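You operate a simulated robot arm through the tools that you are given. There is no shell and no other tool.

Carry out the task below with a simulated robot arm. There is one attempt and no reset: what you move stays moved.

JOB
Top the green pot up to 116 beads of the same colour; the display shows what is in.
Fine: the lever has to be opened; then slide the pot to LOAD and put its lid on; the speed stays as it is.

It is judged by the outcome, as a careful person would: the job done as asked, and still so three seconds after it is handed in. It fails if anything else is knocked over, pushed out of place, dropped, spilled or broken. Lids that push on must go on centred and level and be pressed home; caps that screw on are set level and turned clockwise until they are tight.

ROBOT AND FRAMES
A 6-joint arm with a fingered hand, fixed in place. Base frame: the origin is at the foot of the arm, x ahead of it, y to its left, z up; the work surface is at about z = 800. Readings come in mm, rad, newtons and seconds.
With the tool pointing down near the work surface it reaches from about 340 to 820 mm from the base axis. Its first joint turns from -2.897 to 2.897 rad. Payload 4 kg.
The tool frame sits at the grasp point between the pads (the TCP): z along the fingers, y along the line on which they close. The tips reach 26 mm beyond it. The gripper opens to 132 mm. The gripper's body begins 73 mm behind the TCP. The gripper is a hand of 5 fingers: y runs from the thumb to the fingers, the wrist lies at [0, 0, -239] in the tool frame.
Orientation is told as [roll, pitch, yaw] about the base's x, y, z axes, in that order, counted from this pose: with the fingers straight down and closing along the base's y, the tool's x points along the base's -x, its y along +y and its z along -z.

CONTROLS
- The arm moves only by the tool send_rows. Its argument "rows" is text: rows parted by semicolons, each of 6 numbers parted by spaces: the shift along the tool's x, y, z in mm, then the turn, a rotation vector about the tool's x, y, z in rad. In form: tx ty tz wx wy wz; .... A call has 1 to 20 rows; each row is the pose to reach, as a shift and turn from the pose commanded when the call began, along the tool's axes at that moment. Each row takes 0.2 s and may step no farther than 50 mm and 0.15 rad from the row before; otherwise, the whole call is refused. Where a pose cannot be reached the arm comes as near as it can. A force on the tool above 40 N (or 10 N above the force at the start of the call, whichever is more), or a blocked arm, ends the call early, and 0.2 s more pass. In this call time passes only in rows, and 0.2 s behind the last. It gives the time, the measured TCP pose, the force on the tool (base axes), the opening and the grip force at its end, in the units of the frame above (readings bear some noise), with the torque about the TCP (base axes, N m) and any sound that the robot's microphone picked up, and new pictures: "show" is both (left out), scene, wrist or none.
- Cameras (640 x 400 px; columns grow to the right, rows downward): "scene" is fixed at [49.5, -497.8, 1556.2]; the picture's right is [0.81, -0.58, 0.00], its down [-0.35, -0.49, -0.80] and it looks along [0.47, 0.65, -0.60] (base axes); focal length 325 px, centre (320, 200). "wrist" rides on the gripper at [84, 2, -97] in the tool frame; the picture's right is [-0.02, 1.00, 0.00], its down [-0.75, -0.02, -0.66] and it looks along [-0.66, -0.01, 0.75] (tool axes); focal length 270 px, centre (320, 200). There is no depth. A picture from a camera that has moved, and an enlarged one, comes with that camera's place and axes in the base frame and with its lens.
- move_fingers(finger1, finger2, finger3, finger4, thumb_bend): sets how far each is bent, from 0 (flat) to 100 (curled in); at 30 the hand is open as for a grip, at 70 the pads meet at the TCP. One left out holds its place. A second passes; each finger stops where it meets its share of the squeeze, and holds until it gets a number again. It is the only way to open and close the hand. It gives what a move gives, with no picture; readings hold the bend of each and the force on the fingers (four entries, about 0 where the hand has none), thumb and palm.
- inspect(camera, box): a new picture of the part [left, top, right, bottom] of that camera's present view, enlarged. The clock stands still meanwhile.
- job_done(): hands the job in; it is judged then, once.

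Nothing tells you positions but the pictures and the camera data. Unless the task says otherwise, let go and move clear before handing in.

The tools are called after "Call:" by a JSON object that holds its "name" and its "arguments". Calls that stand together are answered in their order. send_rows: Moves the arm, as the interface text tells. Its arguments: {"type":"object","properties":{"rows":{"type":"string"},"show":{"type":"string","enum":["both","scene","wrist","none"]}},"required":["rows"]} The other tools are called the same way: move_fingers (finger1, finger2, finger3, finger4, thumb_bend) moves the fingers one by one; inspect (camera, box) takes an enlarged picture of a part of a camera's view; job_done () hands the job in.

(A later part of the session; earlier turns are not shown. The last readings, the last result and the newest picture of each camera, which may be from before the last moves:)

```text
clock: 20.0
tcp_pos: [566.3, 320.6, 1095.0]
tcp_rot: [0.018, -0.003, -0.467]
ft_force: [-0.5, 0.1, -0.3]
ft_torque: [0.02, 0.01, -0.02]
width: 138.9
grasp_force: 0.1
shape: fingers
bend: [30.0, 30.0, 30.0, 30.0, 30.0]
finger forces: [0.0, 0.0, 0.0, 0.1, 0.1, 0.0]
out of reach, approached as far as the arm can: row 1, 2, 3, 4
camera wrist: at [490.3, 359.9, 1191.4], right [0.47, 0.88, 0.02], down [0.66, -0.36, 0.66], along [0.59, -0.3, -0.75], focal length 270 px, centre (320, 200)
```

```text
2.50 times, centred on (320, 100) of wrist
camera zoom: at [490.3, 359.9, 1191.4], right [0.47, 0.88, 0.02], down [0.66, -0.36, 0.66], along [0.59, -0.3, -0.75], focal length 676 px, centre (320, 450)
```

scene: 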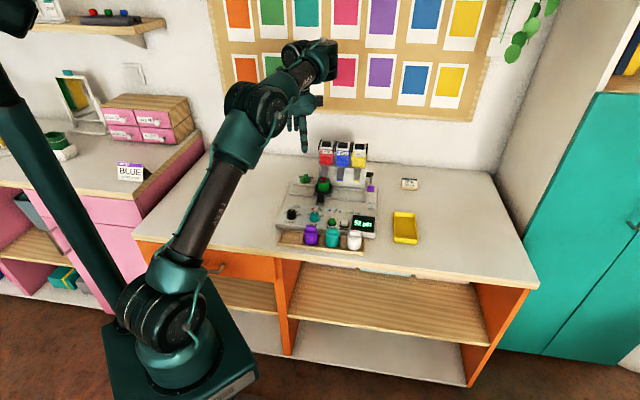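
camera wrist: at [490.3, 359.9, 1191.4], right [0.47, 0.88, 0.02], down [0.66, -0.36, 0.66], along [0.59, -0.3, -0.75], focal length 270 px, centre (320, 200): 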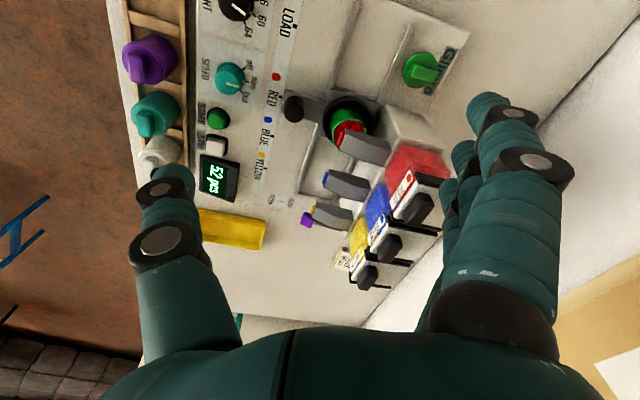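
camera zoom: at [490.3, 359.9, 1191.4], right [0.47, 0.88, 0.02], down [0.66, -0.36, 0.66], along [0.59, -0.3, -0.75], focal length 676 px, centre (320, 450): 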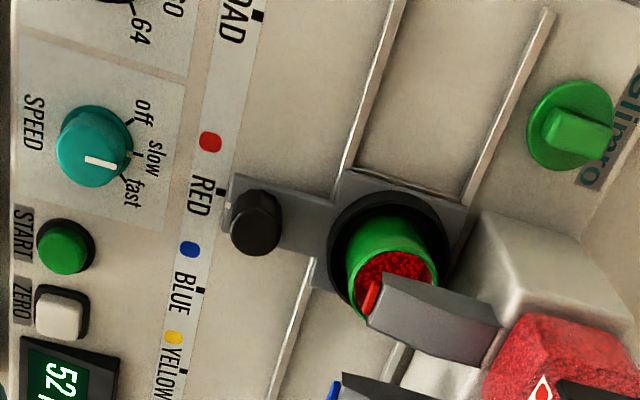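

The arm seems to have ended up in an awkward joint configuration that limits how far inward it can reach. I'll study its present shape before deciding how to undo that.

Call:
{"name": "inspect", "arguments": {"camera": "scene", "box": [90, 20, 370, 200]}}

Call:
{"name": "inspect", "arguments": {"camera": "scene", "box": [230, 20, 370, 170]}}

```text
2.22 times, centred on (230, 110) of scene
camera zoom: at [49.5, -497.8, 1556.2], right [0.81, -0.58, 0.0], down [-0.35, -0.49, -0.8], along [0.47, 0.65, -0.6], focal length 722 px, centre (520, 400)
```

zoom: 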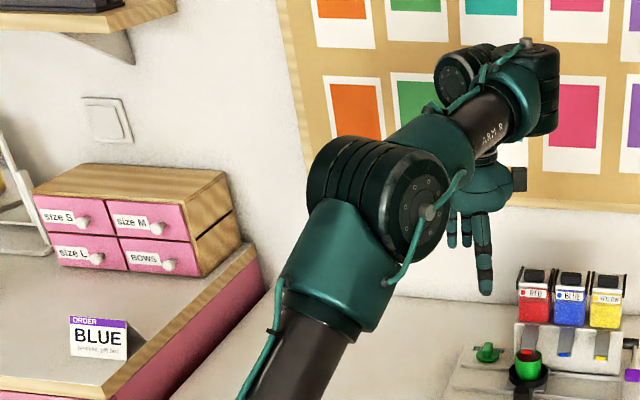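

```text
2.67 times, centred on (300, 95) of scene
camera zoom: at [49.5, -497.8, 1556.2], right [0.81, -0.58, 0.0], down [-0.35, -0.49, -0.8], along [0.47, 0.65, -0.6], focal length 866 px, centre (373, 480)
```

zoom: 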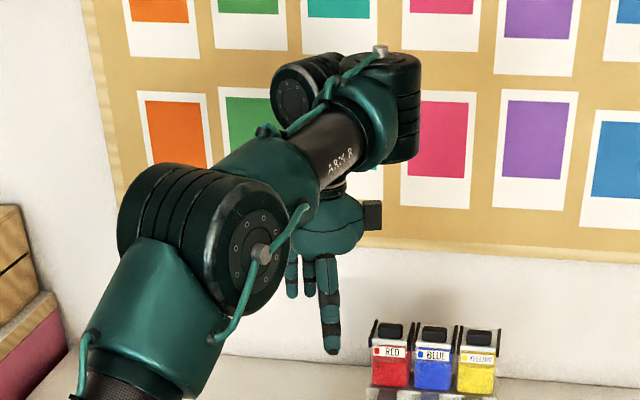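

The wrist looks folded back toward the base. I'll try turning a bit further clockwise in place at this safe height, to see if the arm finds its normal configuration again.

Call:
{"name": "send_rows", "arguments": {"rows": "0 0 0 0 0 0.1; 0 0 0 0 0 0.2; 0 0 0 0 0 0.3; 0 0 0 0 0 0.4", "show": "both"}}

```text
clock: 21.0
tcp_pos: [567.0, 321.5, 1094.7]
tcp_rot: [0.021, 0.004, -0.871]
ft_force: [-0.9, -0.2, 0.0]
ft_torque: [0.0, -0.01, -0.01]
width: 139.0
grasp_force: 0.2
shape: fingers
bend: [30.0, 30.0, 30.0, 30.0, 30.0]
finger forces: [0.0, 0.0, 0.0, 0.0, 0.0, 0.0]
camera wrist: at [512.1, 385.8, 1192.7], right [0.78, 0.63, 0.02], down [0.47, -0.6, 0.65], along [0.42, -0.5, -0.76], focal length 270 px, centre (320, 200)
```

scene: 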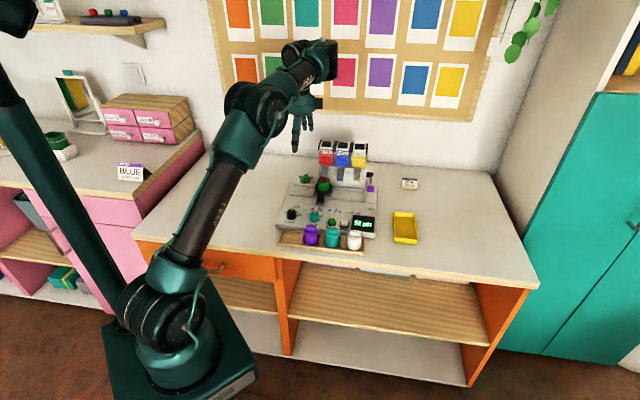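
wrist: 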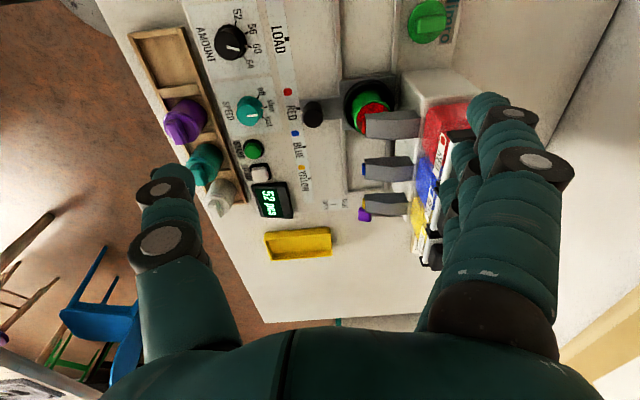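

The turn itself is free, so the limit is the elbow, which probably slipped past straight when the arm was fully stretched. I'll stretch the arm straight up, well clear of everything, and then come back in.

Call:
{"name": "send_rows", "arguments": {"rows": "0 0 -50 0 0 0; 0 0 -100 0 0 0; 0 0 -150 0 0 0; 0 0 -200 0 0 0; 0 0 -200 0 0 0", "show": "scene"}}

```text
clock: 22.2
tcp_pos: [549.8, 309.5, 1280.4]
tcp_rot: [0.025, 0.004, -0.869]
ft_force: [-0.3, -0.6, -0.2]
ft_torque: [-0.01, 0.0, -0.03]
width: 139.0
grasp_force: 0.2
shape: fingers
bend: [30.0, 30.0, 30.0, 30.0, 30.0]
finger forces: [0.1, 0.0, 0.0, 0.1, 0.0, 0.0]
out of reach, approached as far as the arm can: row 4, 5
```

scene: 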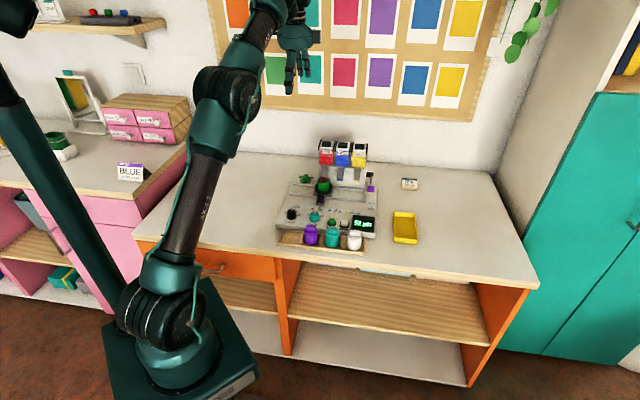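

Call:
{"name": "send_rows", "arguments": {"rows": "4 -20 20 0 0 0; 8 -40 40 0 0 0; 12 -60 60 0 0 0; 16.3 -79 80 0 0 0; 16.3 -79 80 0 0 0", "show": "scene"}}

```text
clock: 23.4
tcp_pos: [480.9, 273.6, 1197.4]
tcp_rot: [0.022, 0.002, -0.866]
ft_force: [0.6, -1.0, 0.5]
ft_torque: [0.02, -0.04, 0.01]
width: 138.8
grasp_force: 0.1
shape: fingers
bend: [30.0, 30.0, 30.0, 30.0, 30.0]
finger forces: [0.1, 0.1, 0.1, 0.1, 0.0, 0.0]
```

scene: 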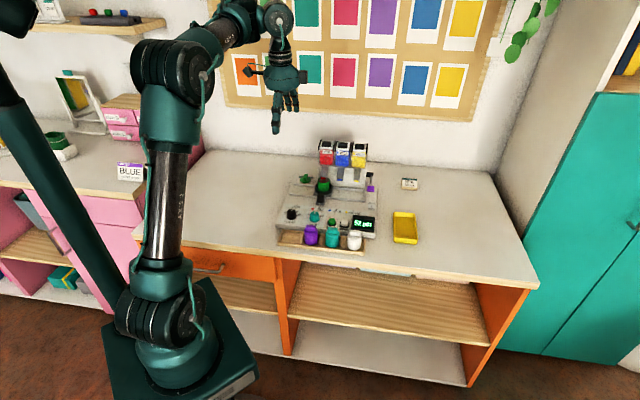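

The elbow is back in its normal configuration and the arm can come in again. Now I'll go down to about 150 mm above the dial and straighten the hand.

Call:
{"name": "send_rows", "arguments": {"rows": "0 -1 40 0.003 -0.004 -0.1; 0 -2 80 0.006 -0.008 -0.2; 0 -3 120 0.01 -0.013 -0.3; -0.7 -3 160 0.013 -0.018 -0.39; -0.7 -3.2 197 0.013 -0.018 -0.39; -0.7 -3.2 197 0.013 -0.018 -0.39", "show": "both"}}

Call:
{"name": "inspect", "arguments": {"camera": "wrist", "box": [230, 20, 430, 160]}}

```text
clock: 24.8
tcp_pos: [567.8, 270.6, 1115.8]
tcp_rot: [-0.001, -0.017, -0.478]
ft_force: [0.0, 0.0, 0.0]
ft_torque: [0.03, 0.0, 0.0]
width: 139.1
grasp_force: 0.1
shape: fingers
bend: [30.0, 30.0, 30.0, 30.0, 30.0]
finger forces: [0.0, 0.0, 0.1, 0.0, 0.0, 0.1]
out of reach, approached as far as the arm can: row 1, 2, 3, 4, 5, 6
camera wrist: at [491.5, 312.0, 1210.8], right [0.48, 0.88, 0.0], down [0.65, -0.35, 0.67], along [0.59, -0.32, -0.74], focal length 270 px, centre (320, 200)
```

scene: 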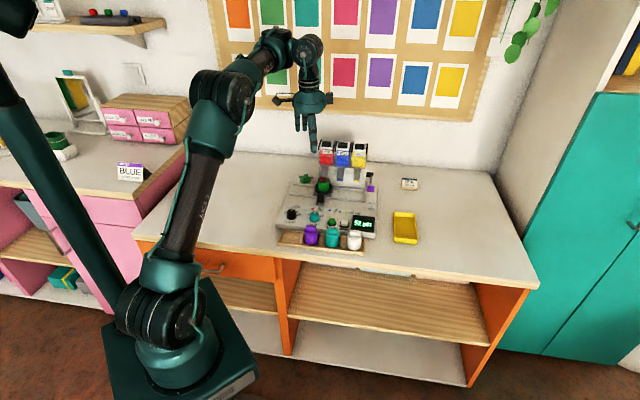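
wrist: 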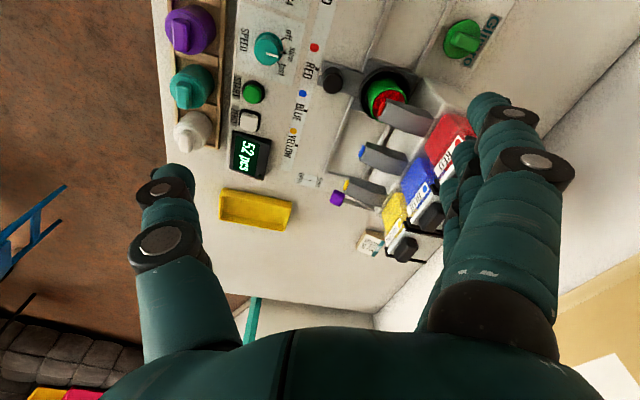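

```text
2.86 times, centred on (330, 90) of wrist
camera zoom: at [491.5, 312.0, 1210.8], right [0.48, 0.88, 0.0], down [0.65, -0.35, 0.67], along [0.59, -0.32, -0.74], focal length 772 px, centre (291, 514)
```

zoom: 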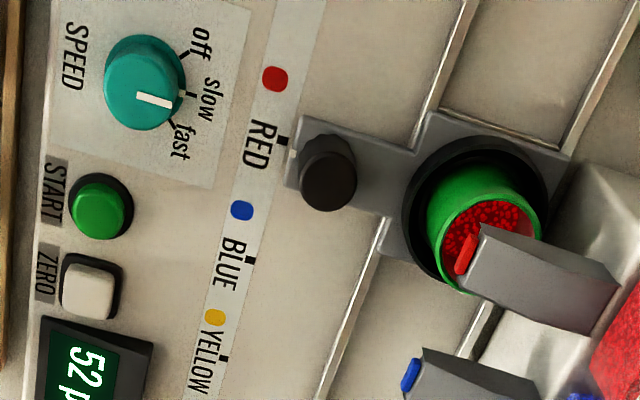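

Call:
{"name": "inspect", "arguments": {"camera": "scene", "box": [180, 10, 360, 160]}}

```text
2.67 times, centred on (270, 85) of scene
camera zoom: at [49.5, -497.8, 1556.2], right [0.81, -0.58, 0.0], down [-0.35, -0.49, -0.8], along [0.47, 0.65, -0.6], focal length 866 px, centre (453, 507)
```

zoom: 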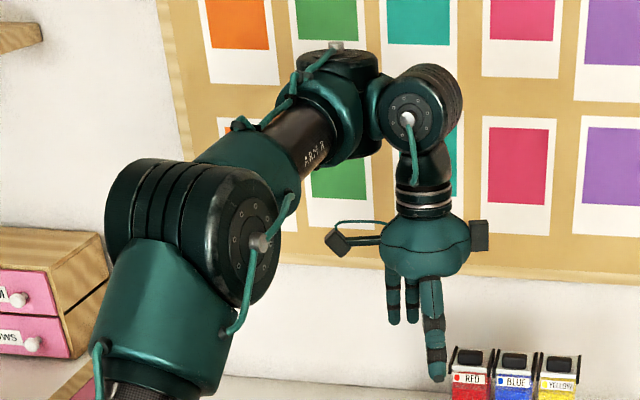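

I suspect a wrist joint is wrapped the wrong way. I'll go back toward the starting pose, up and inward, and see whether it can be reached exactly.

Call:
{"name": "send_rows", "arguments": {"rows": "0 0 -45 0 0 0; 0 0 -90 0 0 0; 35 -20 -90 0 0 -0.12; 70 -40 -90 0 0 -0.24; 105 -60 -90 0 0 -0.36; 139.3 -78.5 -90 0 0 -0.478; 139.3 -78.5 -60 0 0 -0.478; 139.3 -78.5 -25 0 0 -0.478; 139.3 -78.5 -25 0 0 -0.478", "show": "scene"}}

Call:
{"name": "inspect", "arguments": {"camera": "scene", "box": [100, 0, 340, 170]}}

```text
clock: 26.8
tcp_pos: [432.4, 283.5, 1193.8]
tcp_rot: [-0.009, -0.009, 0.0]
ft_force: [0.1, -0.5, 0.0]
ft_torque: [0.04, 0.01, 0.01]
width: 139.1
grasp_force: 0.0
shape: fingers
bend: [30.0, 30.0, 30.0, 30.0, 30.0]
finger forces: [0.0, 0.0, 0.1, 0.0, 0.1, 0.1]
out of reach, approached as far as the arm can: row 6, 7, 8
```

scene: 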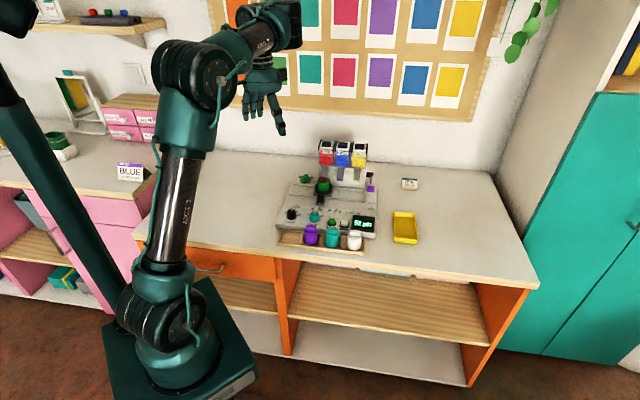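

```text
2.35 times, centred on (220, 85) of scene
camera zoom: at [49.5, -497.8, 1556.2], right [0.81, -0.58, 0.0], down [-0.35, -0.49, -0.8], along [0.47, 0.65, -0.6], focal length 764 px, centre (555, 471)
```

zoom: 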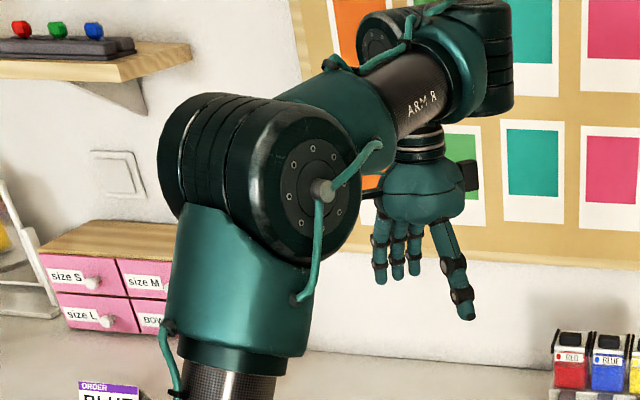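

Call:
{"name": "send_rows", "arguments": {"rows": "0 0 0 0 0 0; 0 0 0 0 0 0; 0 0 0 0 0 0", "show": "scene"}}

```text
clock: 27.6
tcp_pos: [433.4, 284.7, 1193.8]
tcp_rot: [-0.009, -0.011, -0.001]
ft_force: [0.6, 0.9, -0.3]
ft_torque: [0.02, -0.01, -0.04]
width: 138.9
grasp_force: 0.0
shape: fingers
bend: [30.0, 30.0, 30.0, 30.0, 30.0]
finger forces: [0.2, 0.0, 0.1, 0.1, 0.1, 0.0]
```

scene: 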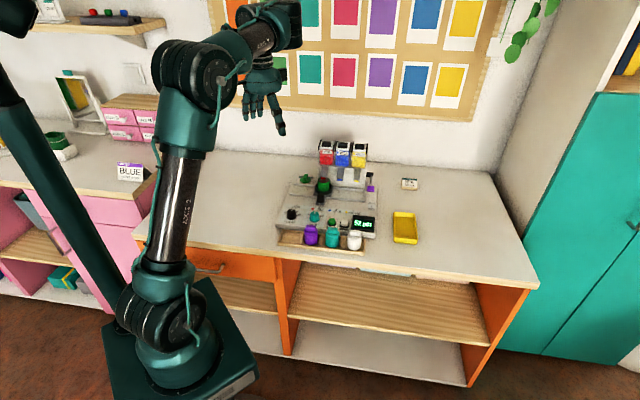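

The arm seems to hit a wrist singularity: when the forearm goes level with the hand straight down, it flips one way and then cannot come back. I'll lean the hand sideways while passing that point, then straighten it again, up here in free space.

Call:
{"name": "send_rows", "arguments": {"rows": "0 0 -20 -0.084 0.054 0; 0 0 -20 -0.168 0.109 0; 0 0 -20 -0.252 0.163 0; 8 -6 0 -0.252 0.163 0; 16 -12 25 -0.252 0.163 0; 25 -20 53 -0.252 0.163 0; 33 -25 94 -0.252 0.163 0; 33 -25 94 -0.252 0.163 0", "show": "scene"}}

Call:
{"name": "inspect", "arguments": {"camera": "scene", "box": [100, 0, 340, 170]}}

```text
clock: 29.4
tcp_pos: [376.9, 241.6, 1040.7]
tcp_rot: [0.25, 0.139, 0.021]
ft_force: [0.5, -0.7, 0.1]
ft_torque: [-0.01, -0.01, -0.01]
width: 139.2
grasp_force: 0.2
shape: fingers
bend: [30.0, 30.0, 30.0, 30.0, 30.0]
finger forces: [0.0, 0.0, 0.1, 0.0, 0.0, 0.0]
out of reach, approached as far as the arm can: row 1
```

scene: 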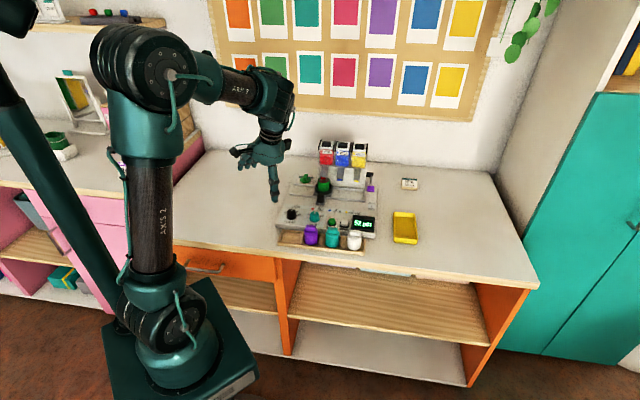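

```text
2.35 times, centred on (220, 85) of scene
camera zoom: at [49.5, -497.8, 1556.2], right [0.81, -0.58, 0.0], down [-0.35, -0.49, -0.8], along [0.47, 0.65, -0.6], focal length 764 px, centre (555, 471)
```

zoom: 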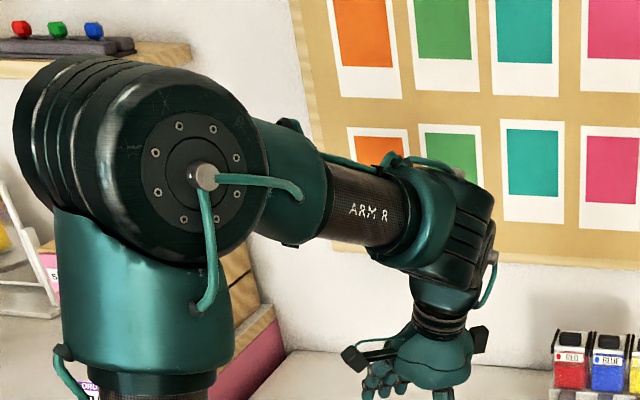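

The hand crossed into the normal working region. Now I'll straighten it and check that the pose is exact.

Call:
{"name": "send_rows", "arguments": {"rows": "0 0 0 0.084 -0.054 0; 0 0 0 0.168 -0.109 0; 0 0 0 0.252 -0.163 0; 0 0 0 0.252 -0.163 0", "show": "both"}}

```text
clock: 30.4
tcp_pos: [376.3, 240.9, 1041.5]
tcp_rot: [-0.004, -0.022, 0.0]
ft_force: [-1.1, -0.8, -0.4]
ft_torque: [-0.02, -0.02, 0.03]
width: 138.9
grasp_force: 0.0
shape: fingers
bend: [30.0, 30.0, 30.0, 30.0, 30.0]
finger forces: [0.1, 0.0, 0.1, 0.1, 0.1, 0.1]
camera wrist: at [289.9, 243.2, 1137.0], right [0.02, 1.0, 0.0], down [0.74, -0.01, 0.67], along [0.67, -0.02, -0.74], focal length 270 px, centre (320, 200)
```

scene: 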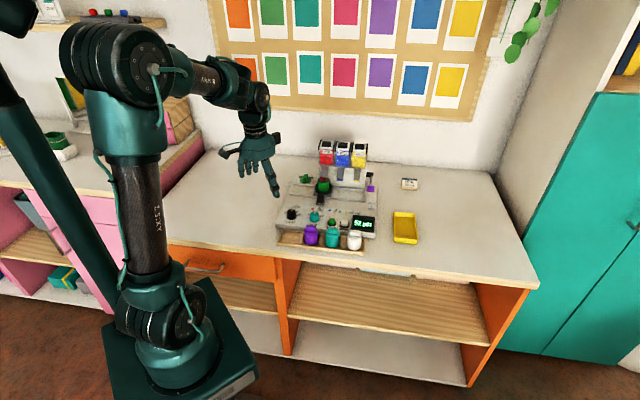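
wrist: 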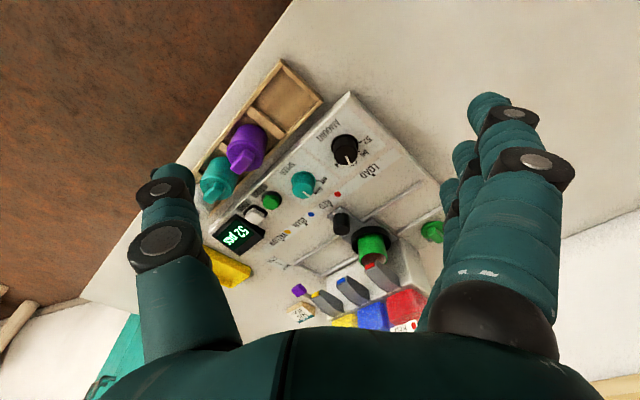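

The arm is back in its normal configuration. I'll stay in this inner, lower region from now on and move above the AMOUNT dial.

Call:
{"name": "send_rows", "arguments": {"rows": "-26 7.5 10 -0.001 0.006 0.12; -51 15 20 -0.002 0.011 0.24; -77 22.5 30 -0.003 0.017 0.36; -102.7 30.1 41.5 -0.004 0.022 0.47; -102.7 30.1 41.5 -0.004 0.022 0.47", "show": "both"}}

Call:
{"name": "inspect", "arguments": {"camera": "wrist", "box": [240, 20, 420, 150]}}

```text
clock: 31.6
tcp_pos: [479.7, 270.5, 1001.0]
tcp_rot: [0.006, 0.001, -0.471]
ft_force: [0.3, -0.6, 0.8]
ft_torque: [0.0, 0.02, 0.01]
width: 139.3
grasp_force: 0.0
shape: fingers
bend: [30.0, 30.0, 30.0, 30.0, 30.0]
finger forces: [0.0, 0.0, 0.0, 0.1, 0.0, 0.0]
camera wrist: at [405.7, 310.6, 1099.1], right [0.47, 0.88, 0.0], down [0.66, -0.36, 0.66], along [0.58, -0.31, -0.75], focal length 270 px, centre (320, 200)
```

scene: 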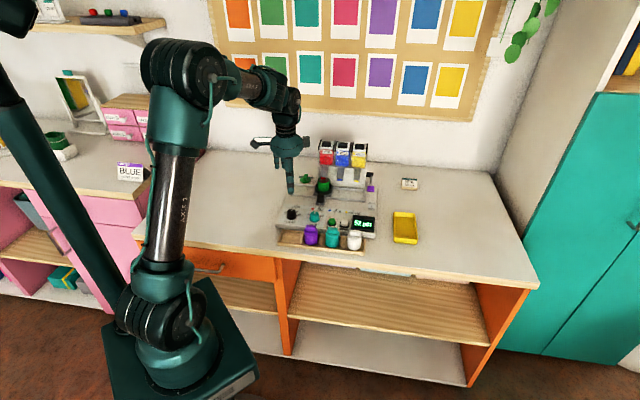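
wrist: 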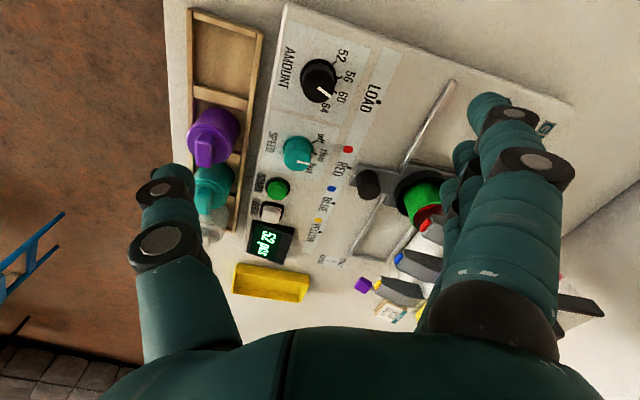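

```text
3.08 times, centred on (330, 85) of wrist
camera zoom: at [405.7, 310.6, 1099.1], right [0.47, 0.88, 0.0], down [0.66, -0.36, 0.66], along [0.58, -0.31, -0.75], focal length 832 px, centre (289, 554)
```

zoom: 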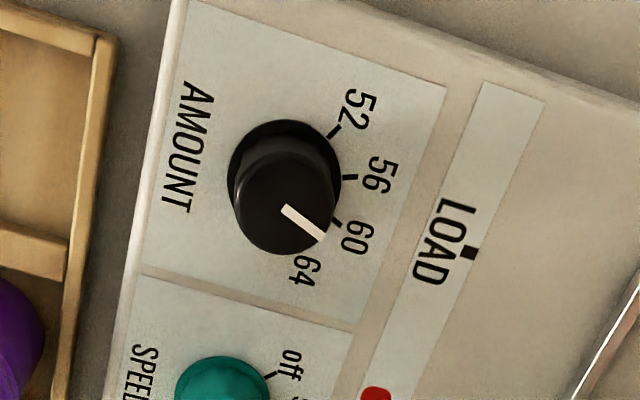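

The dial is directly below the TCP, with its pointer on 60 and 64 one step clockwise at about 40°. I'll pre-shape the two middle fingers and the thumb and go down around it.

Call:
{"name": "move_fingers", "arguments": {"finger2": 48, "finger3": 48, "thumb_bend": 48}}

Call:
{"name": "send_rows", "arguments": {"rows": "0 0 40 0 0 0; 0 0 80 0 0 0; 0 0 110 0 0 0; 0 0 118 0 0 0; 0 0 118 0 0 0", "show": "wrist"}}

Call:
{"name": "inspect", "arguments": {"camera": "scene", "box": [250, 160, 350, 240]}}

```text
clock: 32.6
tcp_pos: [479.9, 270.4, 1001.9]
tcp_rot: [0.004, 0.002, -0.468]
ft_force: [0.1, -0.2, 0.6]
ft_torque: [-0.02, 0.0, 0.03]
width: 110.7
grasp_force: 0.0
shape: fingers
bend: [30.0, 48.0, 48.0, 30.0, 48.0]
finger forces: [0.1, 0.0, 0.1, 0.0, 0.0, 0.0]
```

```text
clock: 33.8
tcp_pos: [480.2, 269.7, 884.2]
tcp_rot: [0.005, 0.0, -0.471]
ft_force: [-0.5, -0.2, 0.7]
ft_torque: [0.04, 0.0, -0.03]
width: 110.5
grasp_force: 0.0
shape: fingers
bend: [30.0, 48.0, 48.0, 30.0, 48.0]
finger forces: [0.0, 0.1, 0.1, 0.1, 0.0, 0.0]
camera wrist: at [405.2, 310.5, 981.5], right [0.47, 0.88, 0.0], down [0.66, -0.36, 0.66], along [0.58, -0.31, -0.75], focal length 270 px, centre (320, 200)
```

wrist: 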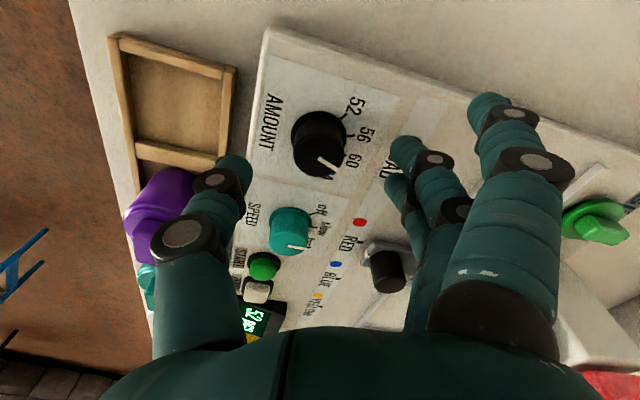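

```text
5.00 times, centred on (300, 200) of scene
camera zoom: at [49.5, -497.8, 1556.2], right [0.81, -0.58, 0.0], down [-0.35, -0.49, -0.8], along [0.47, 0.65, -0.6], focal length 1623 px, centre (420, 200)
```

zoom: 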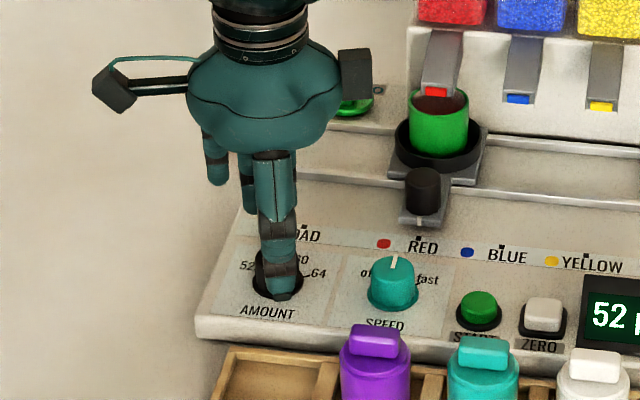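

Call:
{"name": "send_rows", "arguments": {"rows": "0.5 0.4 10 0 0 0; 0.5 0.4 18 0 0 0; 0.5 0.4 24 0 0 0; 0.5 0.4 24 0 0 0", "show": "wrist"}}

Call:
{"name": "inspect", "arguments": {"camera": "wrist", "box": [180, 80, 480, 270]}}

Call:
{"name": "inspect", "arguments": {"camera": "scene", "box": [270, 185, 330, 235]}}

```text
clock: 34.8
tcp_pos: [479.1, 270.7, 859.6]
tcp_rot: [0.005, 0.0, -0.468]
ft_force: [0.8, -0.3, -0.3]
ft_torque: [-0.02, 0.0, -0.02]
width: 110.3
grasp_force: 0.0
shape: fingers
bend: [30.0, 48.0, 48.0, 30.0, 48.0]
finger forces: [0.0, 0.1, 0.0, 0.0, 0.0, 0.0]
camera wrist: at [404.9, 311.5, 957.4], right [0.47, 0.88, 0.0], down [0.66, -0.36, 0.66], along [0.58, -0.31, -0.75], focal length 270 px, centre (320, 200)
```

wrist: 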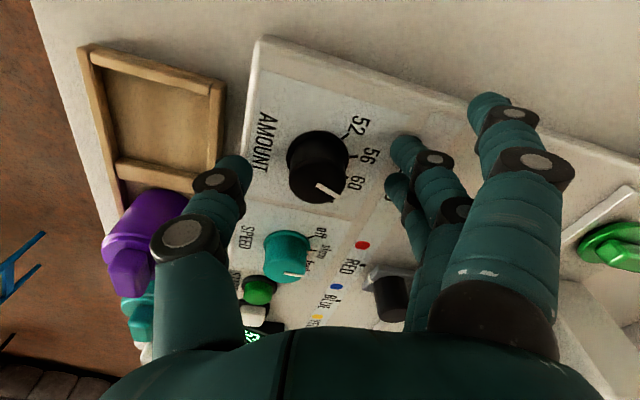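

```text
2.11 times, centred on (330, 175) of wrist
camera zoom: at [404.9, 311.5, 957.4], right [0.47, 0.88, 0.0], down [0.66, -0.36, 0.66], along [0.58, -0.31, -0.75], focal length 569 px, centre (299, 253)
```

zoom: 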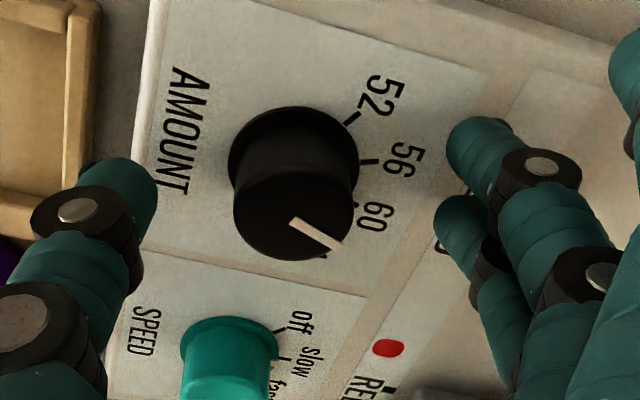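

```text
8.00 times, centred on (300, 210) of scene
camera zoom: at [49.5, -497.8, 1556.2], right [0.81, -0.58, 0.0], down [-0.35, -0.49, -0.8], along [0.47, 0.65, -0.6], focal length 2597 px, centre (480, 120)
```

zoom: 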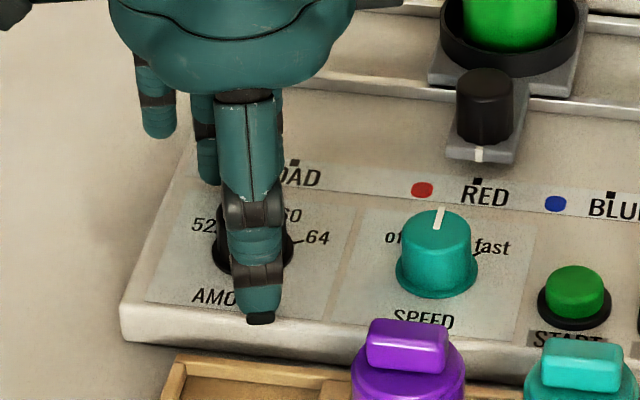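

Call:
{"name": "move_fingers", "arguments": {"finger2": 62, "finger3": 62, "thumb_bend": 62}}

Call:
{"name": "inspect", "arguments": {"camera": "wrist", "box": [180, 80, 480, 270]}}

Call:
{"name": "inspect", "arguments": {"camera": "scene", "box": [270, 185, 330, 235]}}

```text
clock: 35.8
tcp_pos: [479.4, 270.8, 859.1]
tcp_rot: [0.004, 0.003, -0.469]
ft_force: [-1.8, -1.6, -0.6]
ft_torque: [-0.01, 0.03, 0.03]
width: 89.9
grasp_force: 0.4
shape: fingers
bend: [30.0, 62.0, 62.0, 30.0, 61.0]
finger forces: [0.0, 0.0, 0.0, 0.0, 1.4, 0.0]
```

```text
2.11 times, centred on (330, 175) of wrist
camera zoom: at [404.9, 311.4, 957.6], right [0.47, 0.88, 0.0], down [0.66, -0.36, 0.66], along [0.58, -0.31, -0.75], focal length 569 px, centre (299, 253)
```

zoom: 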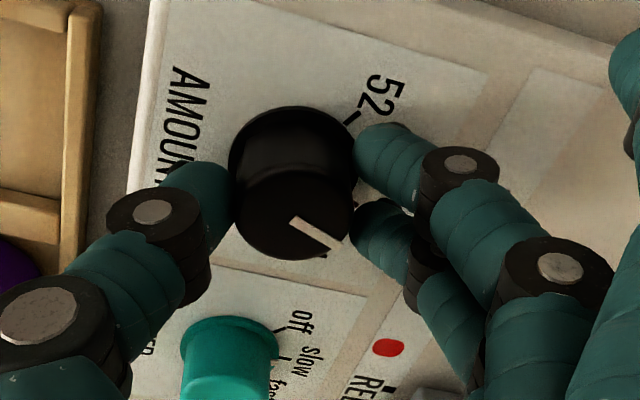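

```text
8.00 times, centred on (300, 210) of scene
camera zoom: at [49.5, -497.8, 1556.2], right [0.81, -0.58, 0.0], down [-0.35, -0.49, -0.8], along [0.47, 0.65, -0.6], focal length 2597 px, centre (480, 120)
```

zoom: 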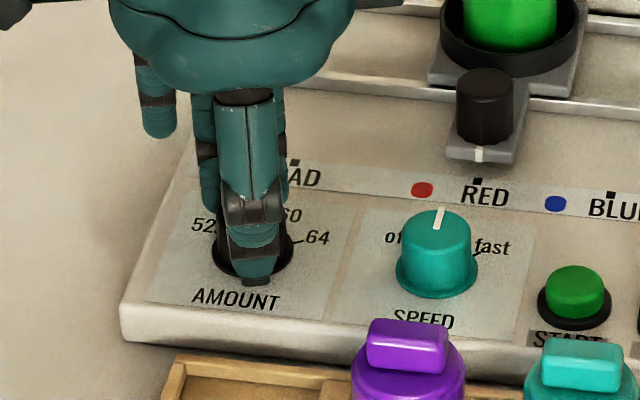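

The thumb is touching and the fingers are almost there, so I'll close a little further.

Call:
{"name": "move_fingers", "arguments": {"finger2": 68, "finger3": 68, "thumb_bend": 66}}

Call:
{"name": "inspect", "arguments": {"camera": "wrist", "box": [180, 80, 480, 270]}}

```text
clock: 36.8
tcp_pos: [479.7, 271.3, 860.4]
tcp_rot: [0.006, 0.002, -0.469]
ft_force: [-1.3, -2.1, -2.7]
ft_torque: [-0.01, 0.04, -0.02]
width: 88.9
grasp_force: 5.2
shape: fingers
bend: [30.0, 65.0, 65.0, 30.0, 63.0]
finger forces: [0.0, 2.0, 2.3, 0.0, 5.9, 0.1]
```

```text
2.11 times, centred on (330, 175) of wrist
camera zoom: at [404.9, 311.4, 957.5], right [0.47, 0.88, 0.0], down [0.66, -0.36, 0.66], along [0.58, -0.31, -0.75], focal length 569 px, centre (299, 253)
```

zoom: 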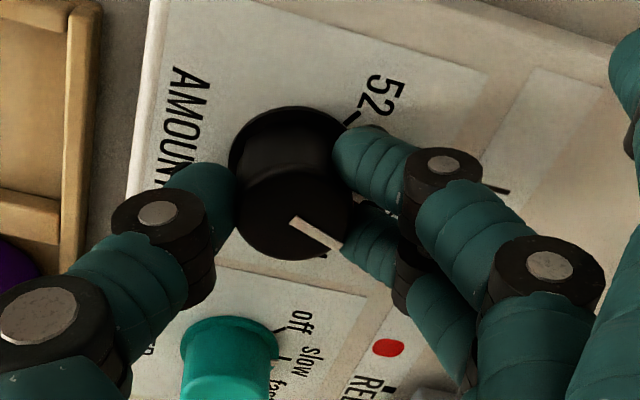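

Call:
{"name": "move_fingers", "arguments": {"finger2": 74, "finger3": 74, "thumb_bend": 72}}

Call:
{"name": "send_rows", "arguments": {"rows": "0 0 0 0 0 0.07; 0 0 0 0 0 0.14; 0 0 0 0 0 0.21; 0 0 0 0 0 0.28; 0 0 0 0 0 0.35", "show": "wrist"}}

Call:
{"name": "inspect", "arguments": {"camera": "wrist", "box": [180, 80, 480, 270]}}

```text
clock: 37.8
tcp_pos: [478.9, 270.2, 859.3]
tcp_rot: [0.003, 0.002, -0.469]
ft_force: [-0.6, -1.9, -7.6]
ft_torque: [0.01, -0.03, 0.0]
width: 88.3
grasp_force: 11.9
shape: fingers
bend: [30.0, 66.0, 66.0, 30.0, 65.0]
finger forces: [0.0, 5.3, 5.7, 0.1, 13.1, 0.0]
```

```text
clock: 39.0
tcp_pos: [480.2, 272.1, 859.4]
tcp_rot: [0.004, 0.004, -0.822]
ft_force: [-2.1, -0.3, -7.8]
ft_torque: [0.04, -0.03, 0.01]
width: 88.3
grasp_force: 11.8
shape: fingers
bend: [30.0, 67.0, 66.0, 30.0, 65.0]
finger forces: [0.0, 5.9, 5.9, 0.1, 12.5, 0.0]
camera wrist: at [423.6, 334.5, 957.5], right [0.75, 0.67, 0.0], down [0.5, -0.56, 0.66], along [0.44, -0.49, -0.75], focal length 270 px, centre (320, 200)
```

wrist: 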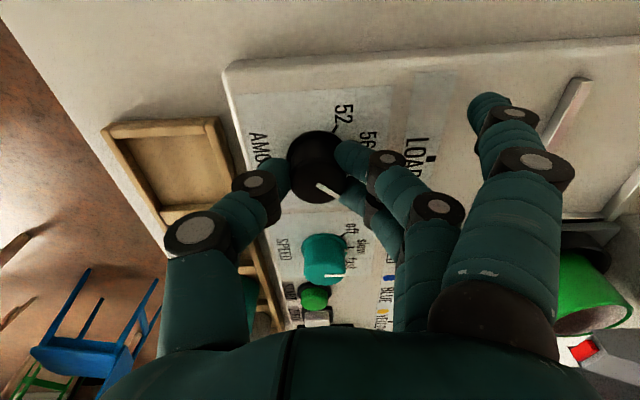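

```text
2.11 times, centred on (330, 175) of wrist
camera zoom: at [423.6, 334.5, 957.5], right [0.75, 0.67, 0.0], down [0.5, -0.56, 0.66], along [0.44, -0.49, -0.75], focal length 569 px, centre (299, 253)
```

zoom: 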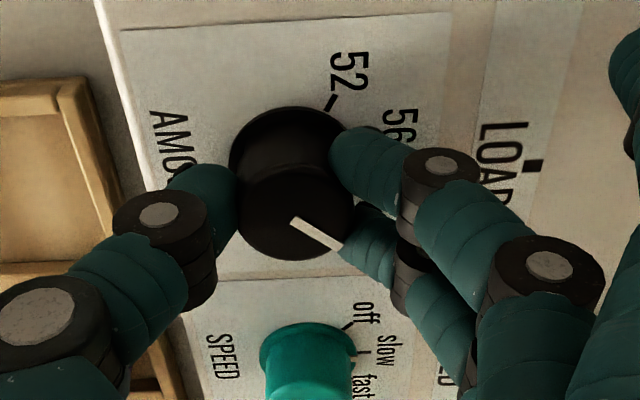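

The knob turns with the hand, and I'm at about 20°. I'll continue to roughly 38° and check against the 64 mark.

Call:
{"name": "send_rows", "arguments": {"rows": "0 0 0 0 0 0.08; 0 0 0 0 0 0.16; 0 0 0 0 0 0.24; 0 0 0 0 0 0.32; 0 0 0 0 0 0.32", "show": "wrist"}}

Call:
{"name": "inspect", "arguments": {"camera": "wrist", "box": [180, 80, 480, 270]}}

Call:
{"name": "inspect", "arguments": {"camera": "scene", "box": [270, 185, 330, 235]}}

```text
clock: 40.2
tcp_pos: [479.5, 271.2, 860.2]
tcp_rot: [0.004, 0.005, -1.143]
ft_force: [1.9, -0.6, -9.0]
ft_torque: [-0.01, -0.09, -0.05]
width: 88.1
grasp_force: 12.0
shape: fingers
bend: [30.0, 66.0, 66.0, 30.0, 65.0]
finger forces: [0.0, 5.6, 7.2, 0.0, 11.6, 0.0]
camera wrist: at [446.5, 348.9, 957.7], right [0.92, 0.4, 0.0], down [0.3, -0.69, 0.66], along [0.26, -0.6, -0.76], focal length 270 px, centre (320, 200)
```

wrist: 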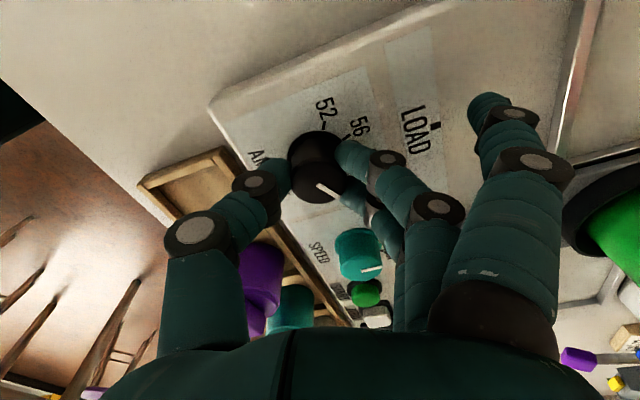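

```text
2.11 times, centred on (330, 175) of wrist
camera zoom: at [446.5, 348.9, 957.7], right [0.92, 0.4, 0.0], down [0.3, -0.69, 0.66], along [0.26, -0.6, -0.76], focal length 569 px, centre (299, 253)
```

zoom: 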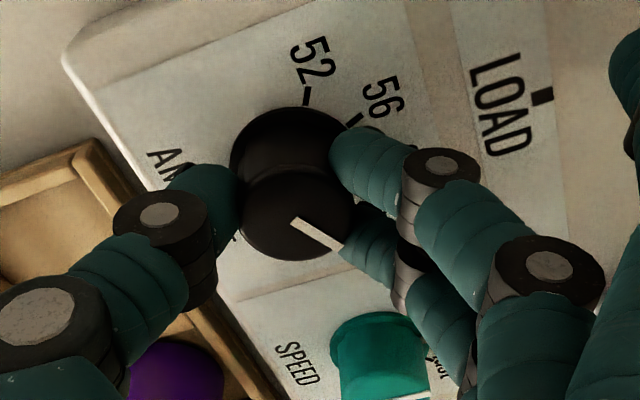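

```text
8.00 times, centred on (300, 210) of scene
camera zoom: at [49.5, -497.8, 1556.2], right [0.81, -0.58, 0.0], down [-0.35, -0.49, -0.8], along [0.47, 0.65, -0.6], focal length 2597 px, centre (480, 120)
```

zoom: 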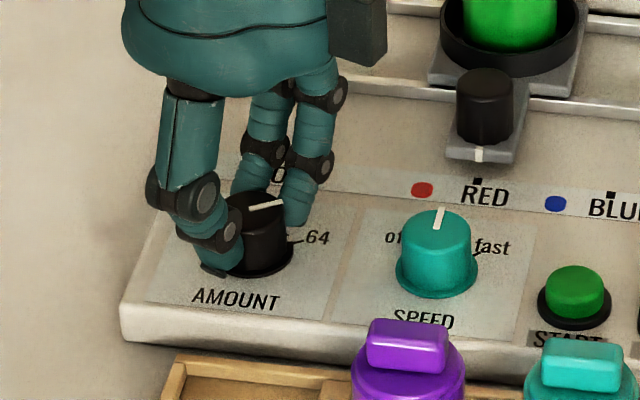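

The pointer is now practically on 64; I'll turn the last degree or two and then open the fingers to check.

Call:
{"name": "send_rows", "arguments": {"rows": "0 0 0 0 0 0.026; 0 0 0 0 0 0.026", "show": "none"}}

Call:
{"name": "move_fingers", "arguments": {"finger2": 48, "finger3": 48, "thumb_bend": 48}}

Call:
{"name": "inspect", "arguments": {"camera": "wrist", "box": [180, 80, 480, 270]}}

Call:
{"name": "inspect", "arguments": {"camera": "scene", "box": [270, 185, 330, 235]}}

```text
clock: 40.8
tcp_pos: [480.2, 270.3, 860.1]
tcp_rot: [0.001, 0.004, -1.165]
ft_force: [2.1, -1.2, -7.8]
ft_torque: [0.03, -0.11, 0.02]
width: 88.0
grasp_force: 12.7
shape: fingers
bend: [30.0, 66.0, 66.0, 30.0, 65.0]
finger forces: [0.0, 5.7, 7.4, 0.0, 11.4, 0.1]
```

```text
clock: 41.8
tcp_pos: [480.0, 271.2, 859.2]
tcp_rot: [0.004, 0.004, -1.165]
ft_force: [0.0, 0.3, 0.1]
ft_torque: [-0.05, -0.03, 0.01]
width: 109.8
grasp_force: 0.0
shape: fingers
bend: [30.0, 48.0, 48.0, 30.0, 48.0]
finger forces: [0.1, 0.0, 0.1, 0.1, 0.1, 0.0]
```

```text
2.11 times, centred on (330, 175) of wrist
camera zoom: at [448.2, 349.8, 957.8], right [0.93, 0.38, 0.0], down [0.28, -0.7, 0.66], along [0.25, -0.61, -0.76], focal length 569 px, centre (299, 253)
```

zoom: 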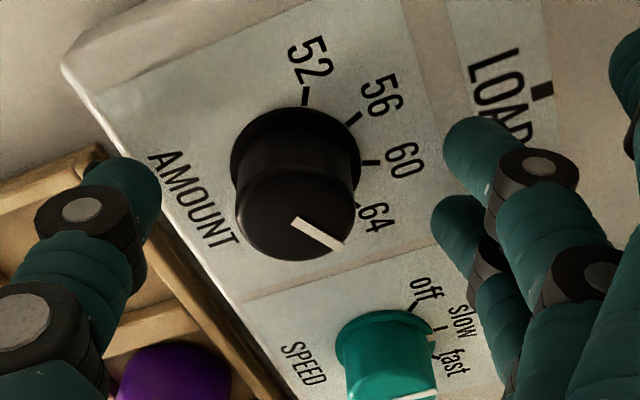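

```text
8.00 times, centred on (300, 210) of scene
camera zoom: at [49.5, -497.8, 1556.2], right [0.81, -0.58, 0.0], down [-0.35, -0.49, -0.8], along [0.47, 0.65, -0.6], focal length 2597 px, centre (480, 120)
```

zoom: 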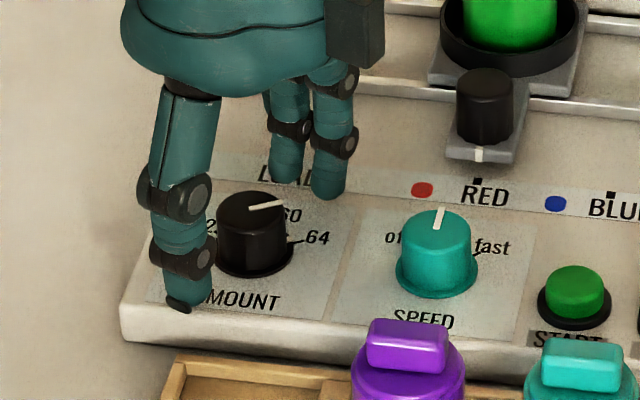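

The AMOUNT pointer is on 64 and SPEED is still at slow. I'll rise, curl the fingers, keep the thumb out as a pointer, and move over to the START button.

Call:
{"name": "send_rows", "arguments": {"rows": "0 0 -40 0 0 0; 0 0 -80 0 0 0; 0 0 -105 0 0 0", "show": "none"}}

Call:
{"name": "move_fingers", "arguments": {"finger1": 100, "finger2": 100, "finger3": 100, "finger4": 100, "thumb_bend": 30}}

Call:
{"name": "send_rows", "arguments": {"rows": "-33 23 0 0 0 0.08; -66 47 0 0 0 0.16; -99 70 0 0 0 0.24; -132 94 0 0 0 0.32; -165.6 117.2 0 0 0 0.405; -165.6 117.2 0 0 0 0.405", "show": "both"}}

```text
clock: 42.6
tcp_pos: [480.0, 270.5, 964.2]
tcp_rot: [0.001, 0.003, -1.165]
ft_force: [-0.5, 0.2, 0.5]
ft_torque: [-0.01, 0.0, 0.02]
width: 109.8
grasp_force: 0.1
shape: fingers
bend: [30.0, 48.0, 48.0, 30.0, 48.0]
finger forces: [0.0, 0.0, 0.1, 0.1, 0.0, 0.1]
```

```text
clock: 43.6
tcp_pos: [481.4, 270.6, 964.2]
tcp_rot: [0.001, 0.002, -1.166]
ft_force: [-0.2, -0.9, 0.0]
ft_torque: [0.01, 0.01, -0.01]
width: 64.4
grasp_force: 0.2
shape: fingers
bend: [100.0, 100.0, 100.0, 100.0, 30.0]
finger forces: [0.0, 0.1, 0.1, 0.0, 0.1, 0.0]
```

```text
clock: 45.0
tcp_pos: [652.2, 163.2, 963.9]
tcp_rot: [0.0, 0.005, -1.572]
ft_force: [-0.7, 0.5, -0.3]
ft_torque: [0.01, 0.0, -0.02]
width: 64.5
grasp_force: 0.1
shape: fingers
bend: [100.0, 100.0, 100.0, 100.0, 30.0]
finger forces: [0.1, 0.0, 0.0, 0.0, 0.0, 0.0]
camera wrist: at [655.0, 247.9, 1061.4], right [1.0, -0.02, 0.0], down [-0.02, -0.76, 0.65], along [-0.01, -0.65, -0.76], focal length 270 px, centre (320, 200)
```

scene: 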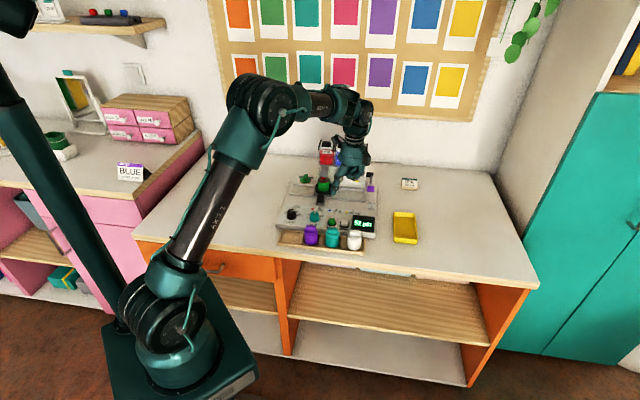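
wrist: 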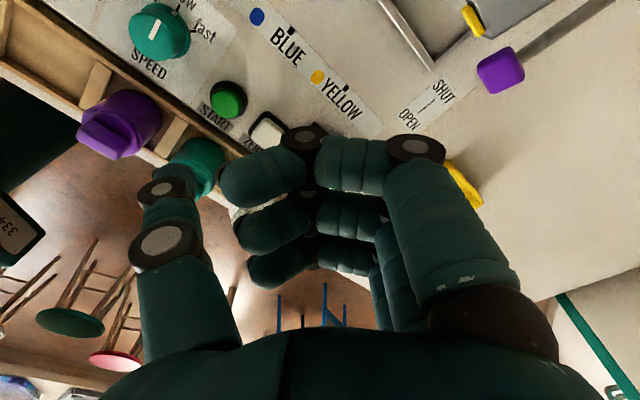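

Call:
{"name": "inspect", "arguments": {"camera": "wrist", "box": [120, 60, 300, 240]}}

Call:
{"name": "inspect", "arguments": {"camera": "scene", "box": [300, 140, 400, 240]}}

```text
2.22 times, centred on (210, 150) of wrist
camera zoom: at [655.0, 247.9, 1061.4], right [1.0, -0.02, 0.0], down [-0.02, -0.76, 0.65], along [-0.01, -0.65, -0.76], focal length 601 px, centre (564, 311)
```

zoom: 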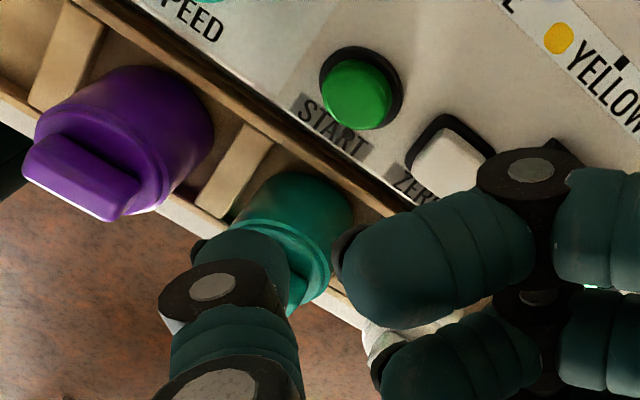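

```text
4.00 times, centred on (350, 190) of scene
camera zoom: at [49.5, -497.8, 1556.2], right [0.81, -0.58, 0.0], down [-0.35, -0.49, -0.8], along [0.47, 0.65, -0.6], focal length 1299 px, centre (200, 240)
```

zoom: 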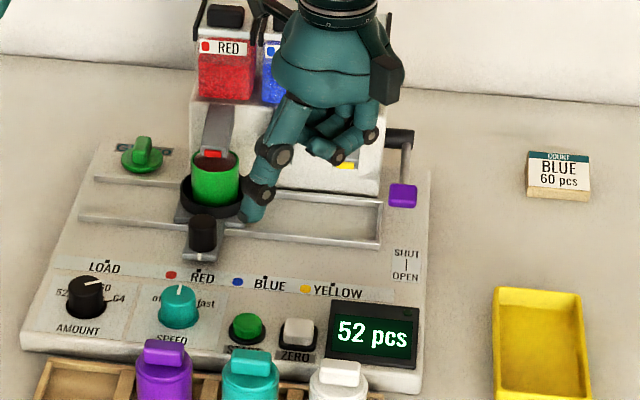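

The thumb tip is nearly above START. To keep the curled fingers well clear of the display and the spouts, I'll turn the hand slightly and lean it so the thumb is clearly the lowest point, then hover over the button.

Call:
{"name": "send_rows", "arguments": {"rows": "6 -4 10 -0.083 0.011 -0.091; 12 -8 25 -0.167 0.023 -0.181; 17.8 -12 45 -0.25 0.034 -0.272; 17.8 -12 70 -0.25 0.034 -0.272; 17.8 -12 70 -0.25 0.034 -0.272", "show": "both"}}

Call:
{"name": "inspect", "arguments": {"camera": "scene", "box": [300, 150, 390, 240]}}

Call:
{"name": "inspect", "arguments": {"camera": "wrist", "box": [100, 60, 300, 240]}}

```text
clock: 46.2
tcp_pos: [641.0, 182.6, 894.7]
tcp_rot: [0.255, 0.003, -1.296]
ft_force: [0.4, 0.7, 0.3]
ft_torque: [0.01, -0.01, 0.0]
width: 64.6
grasp_force: 0.1
shape: fingers
bend: [100.0, 100.0, 100.0, 100.0, 30.0]
finger forces: [0.0, 0.0, 0.0, 0.1, 0.0, 0.0]
camera wrist: at [596.8, 258.0, 989.6], right [0.94, 0.24, 0.25], down [0.03, -0.78, 0.63], along [0.35, -0.58, -0.73], focal length 270 px, centre (320, 200)
```

scene: 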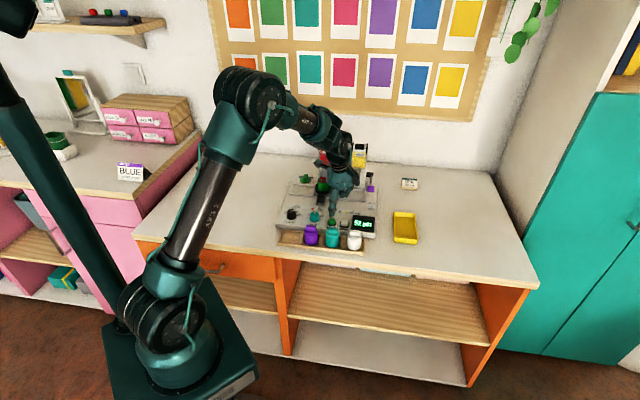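
wrist: 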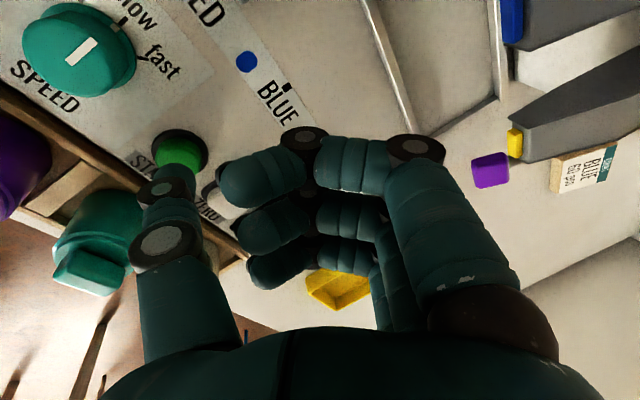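

```text
4.44 times, centred on (345, 195) of scene
camera zoom: at [49.5, -497.8, 1556.2], right [0.81, -0.58, 0.0], down [-0.35, -0.49, -0.8], along [0.47, 0.65, -0.6], focal length 1443 px, centre (209, 222)
```

zoom: 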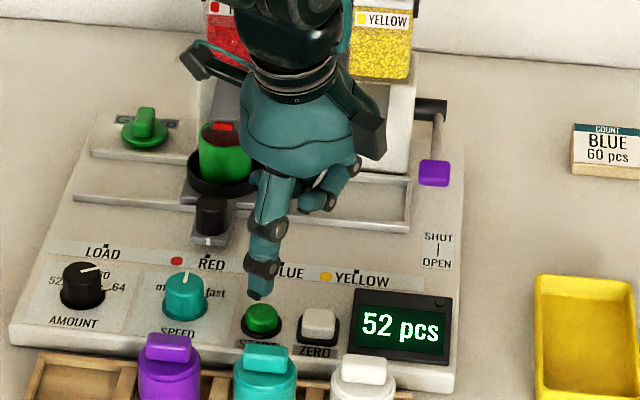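

```text
2.22 times, centred on (200, 150) of wrist
camera zoom: at [596.8, 258.0, 989.6], right [0.94, 0.24, 0.25], down [0.03, -0.78, 0.63], along [0.35, -0.58, -0.73], focal length 601 px, centre (587, 311)
```

zoom: 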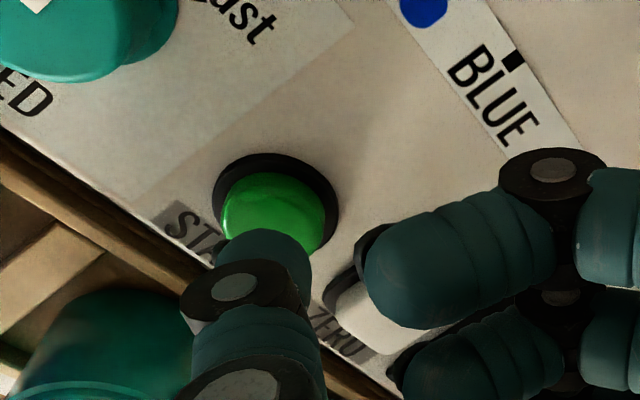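

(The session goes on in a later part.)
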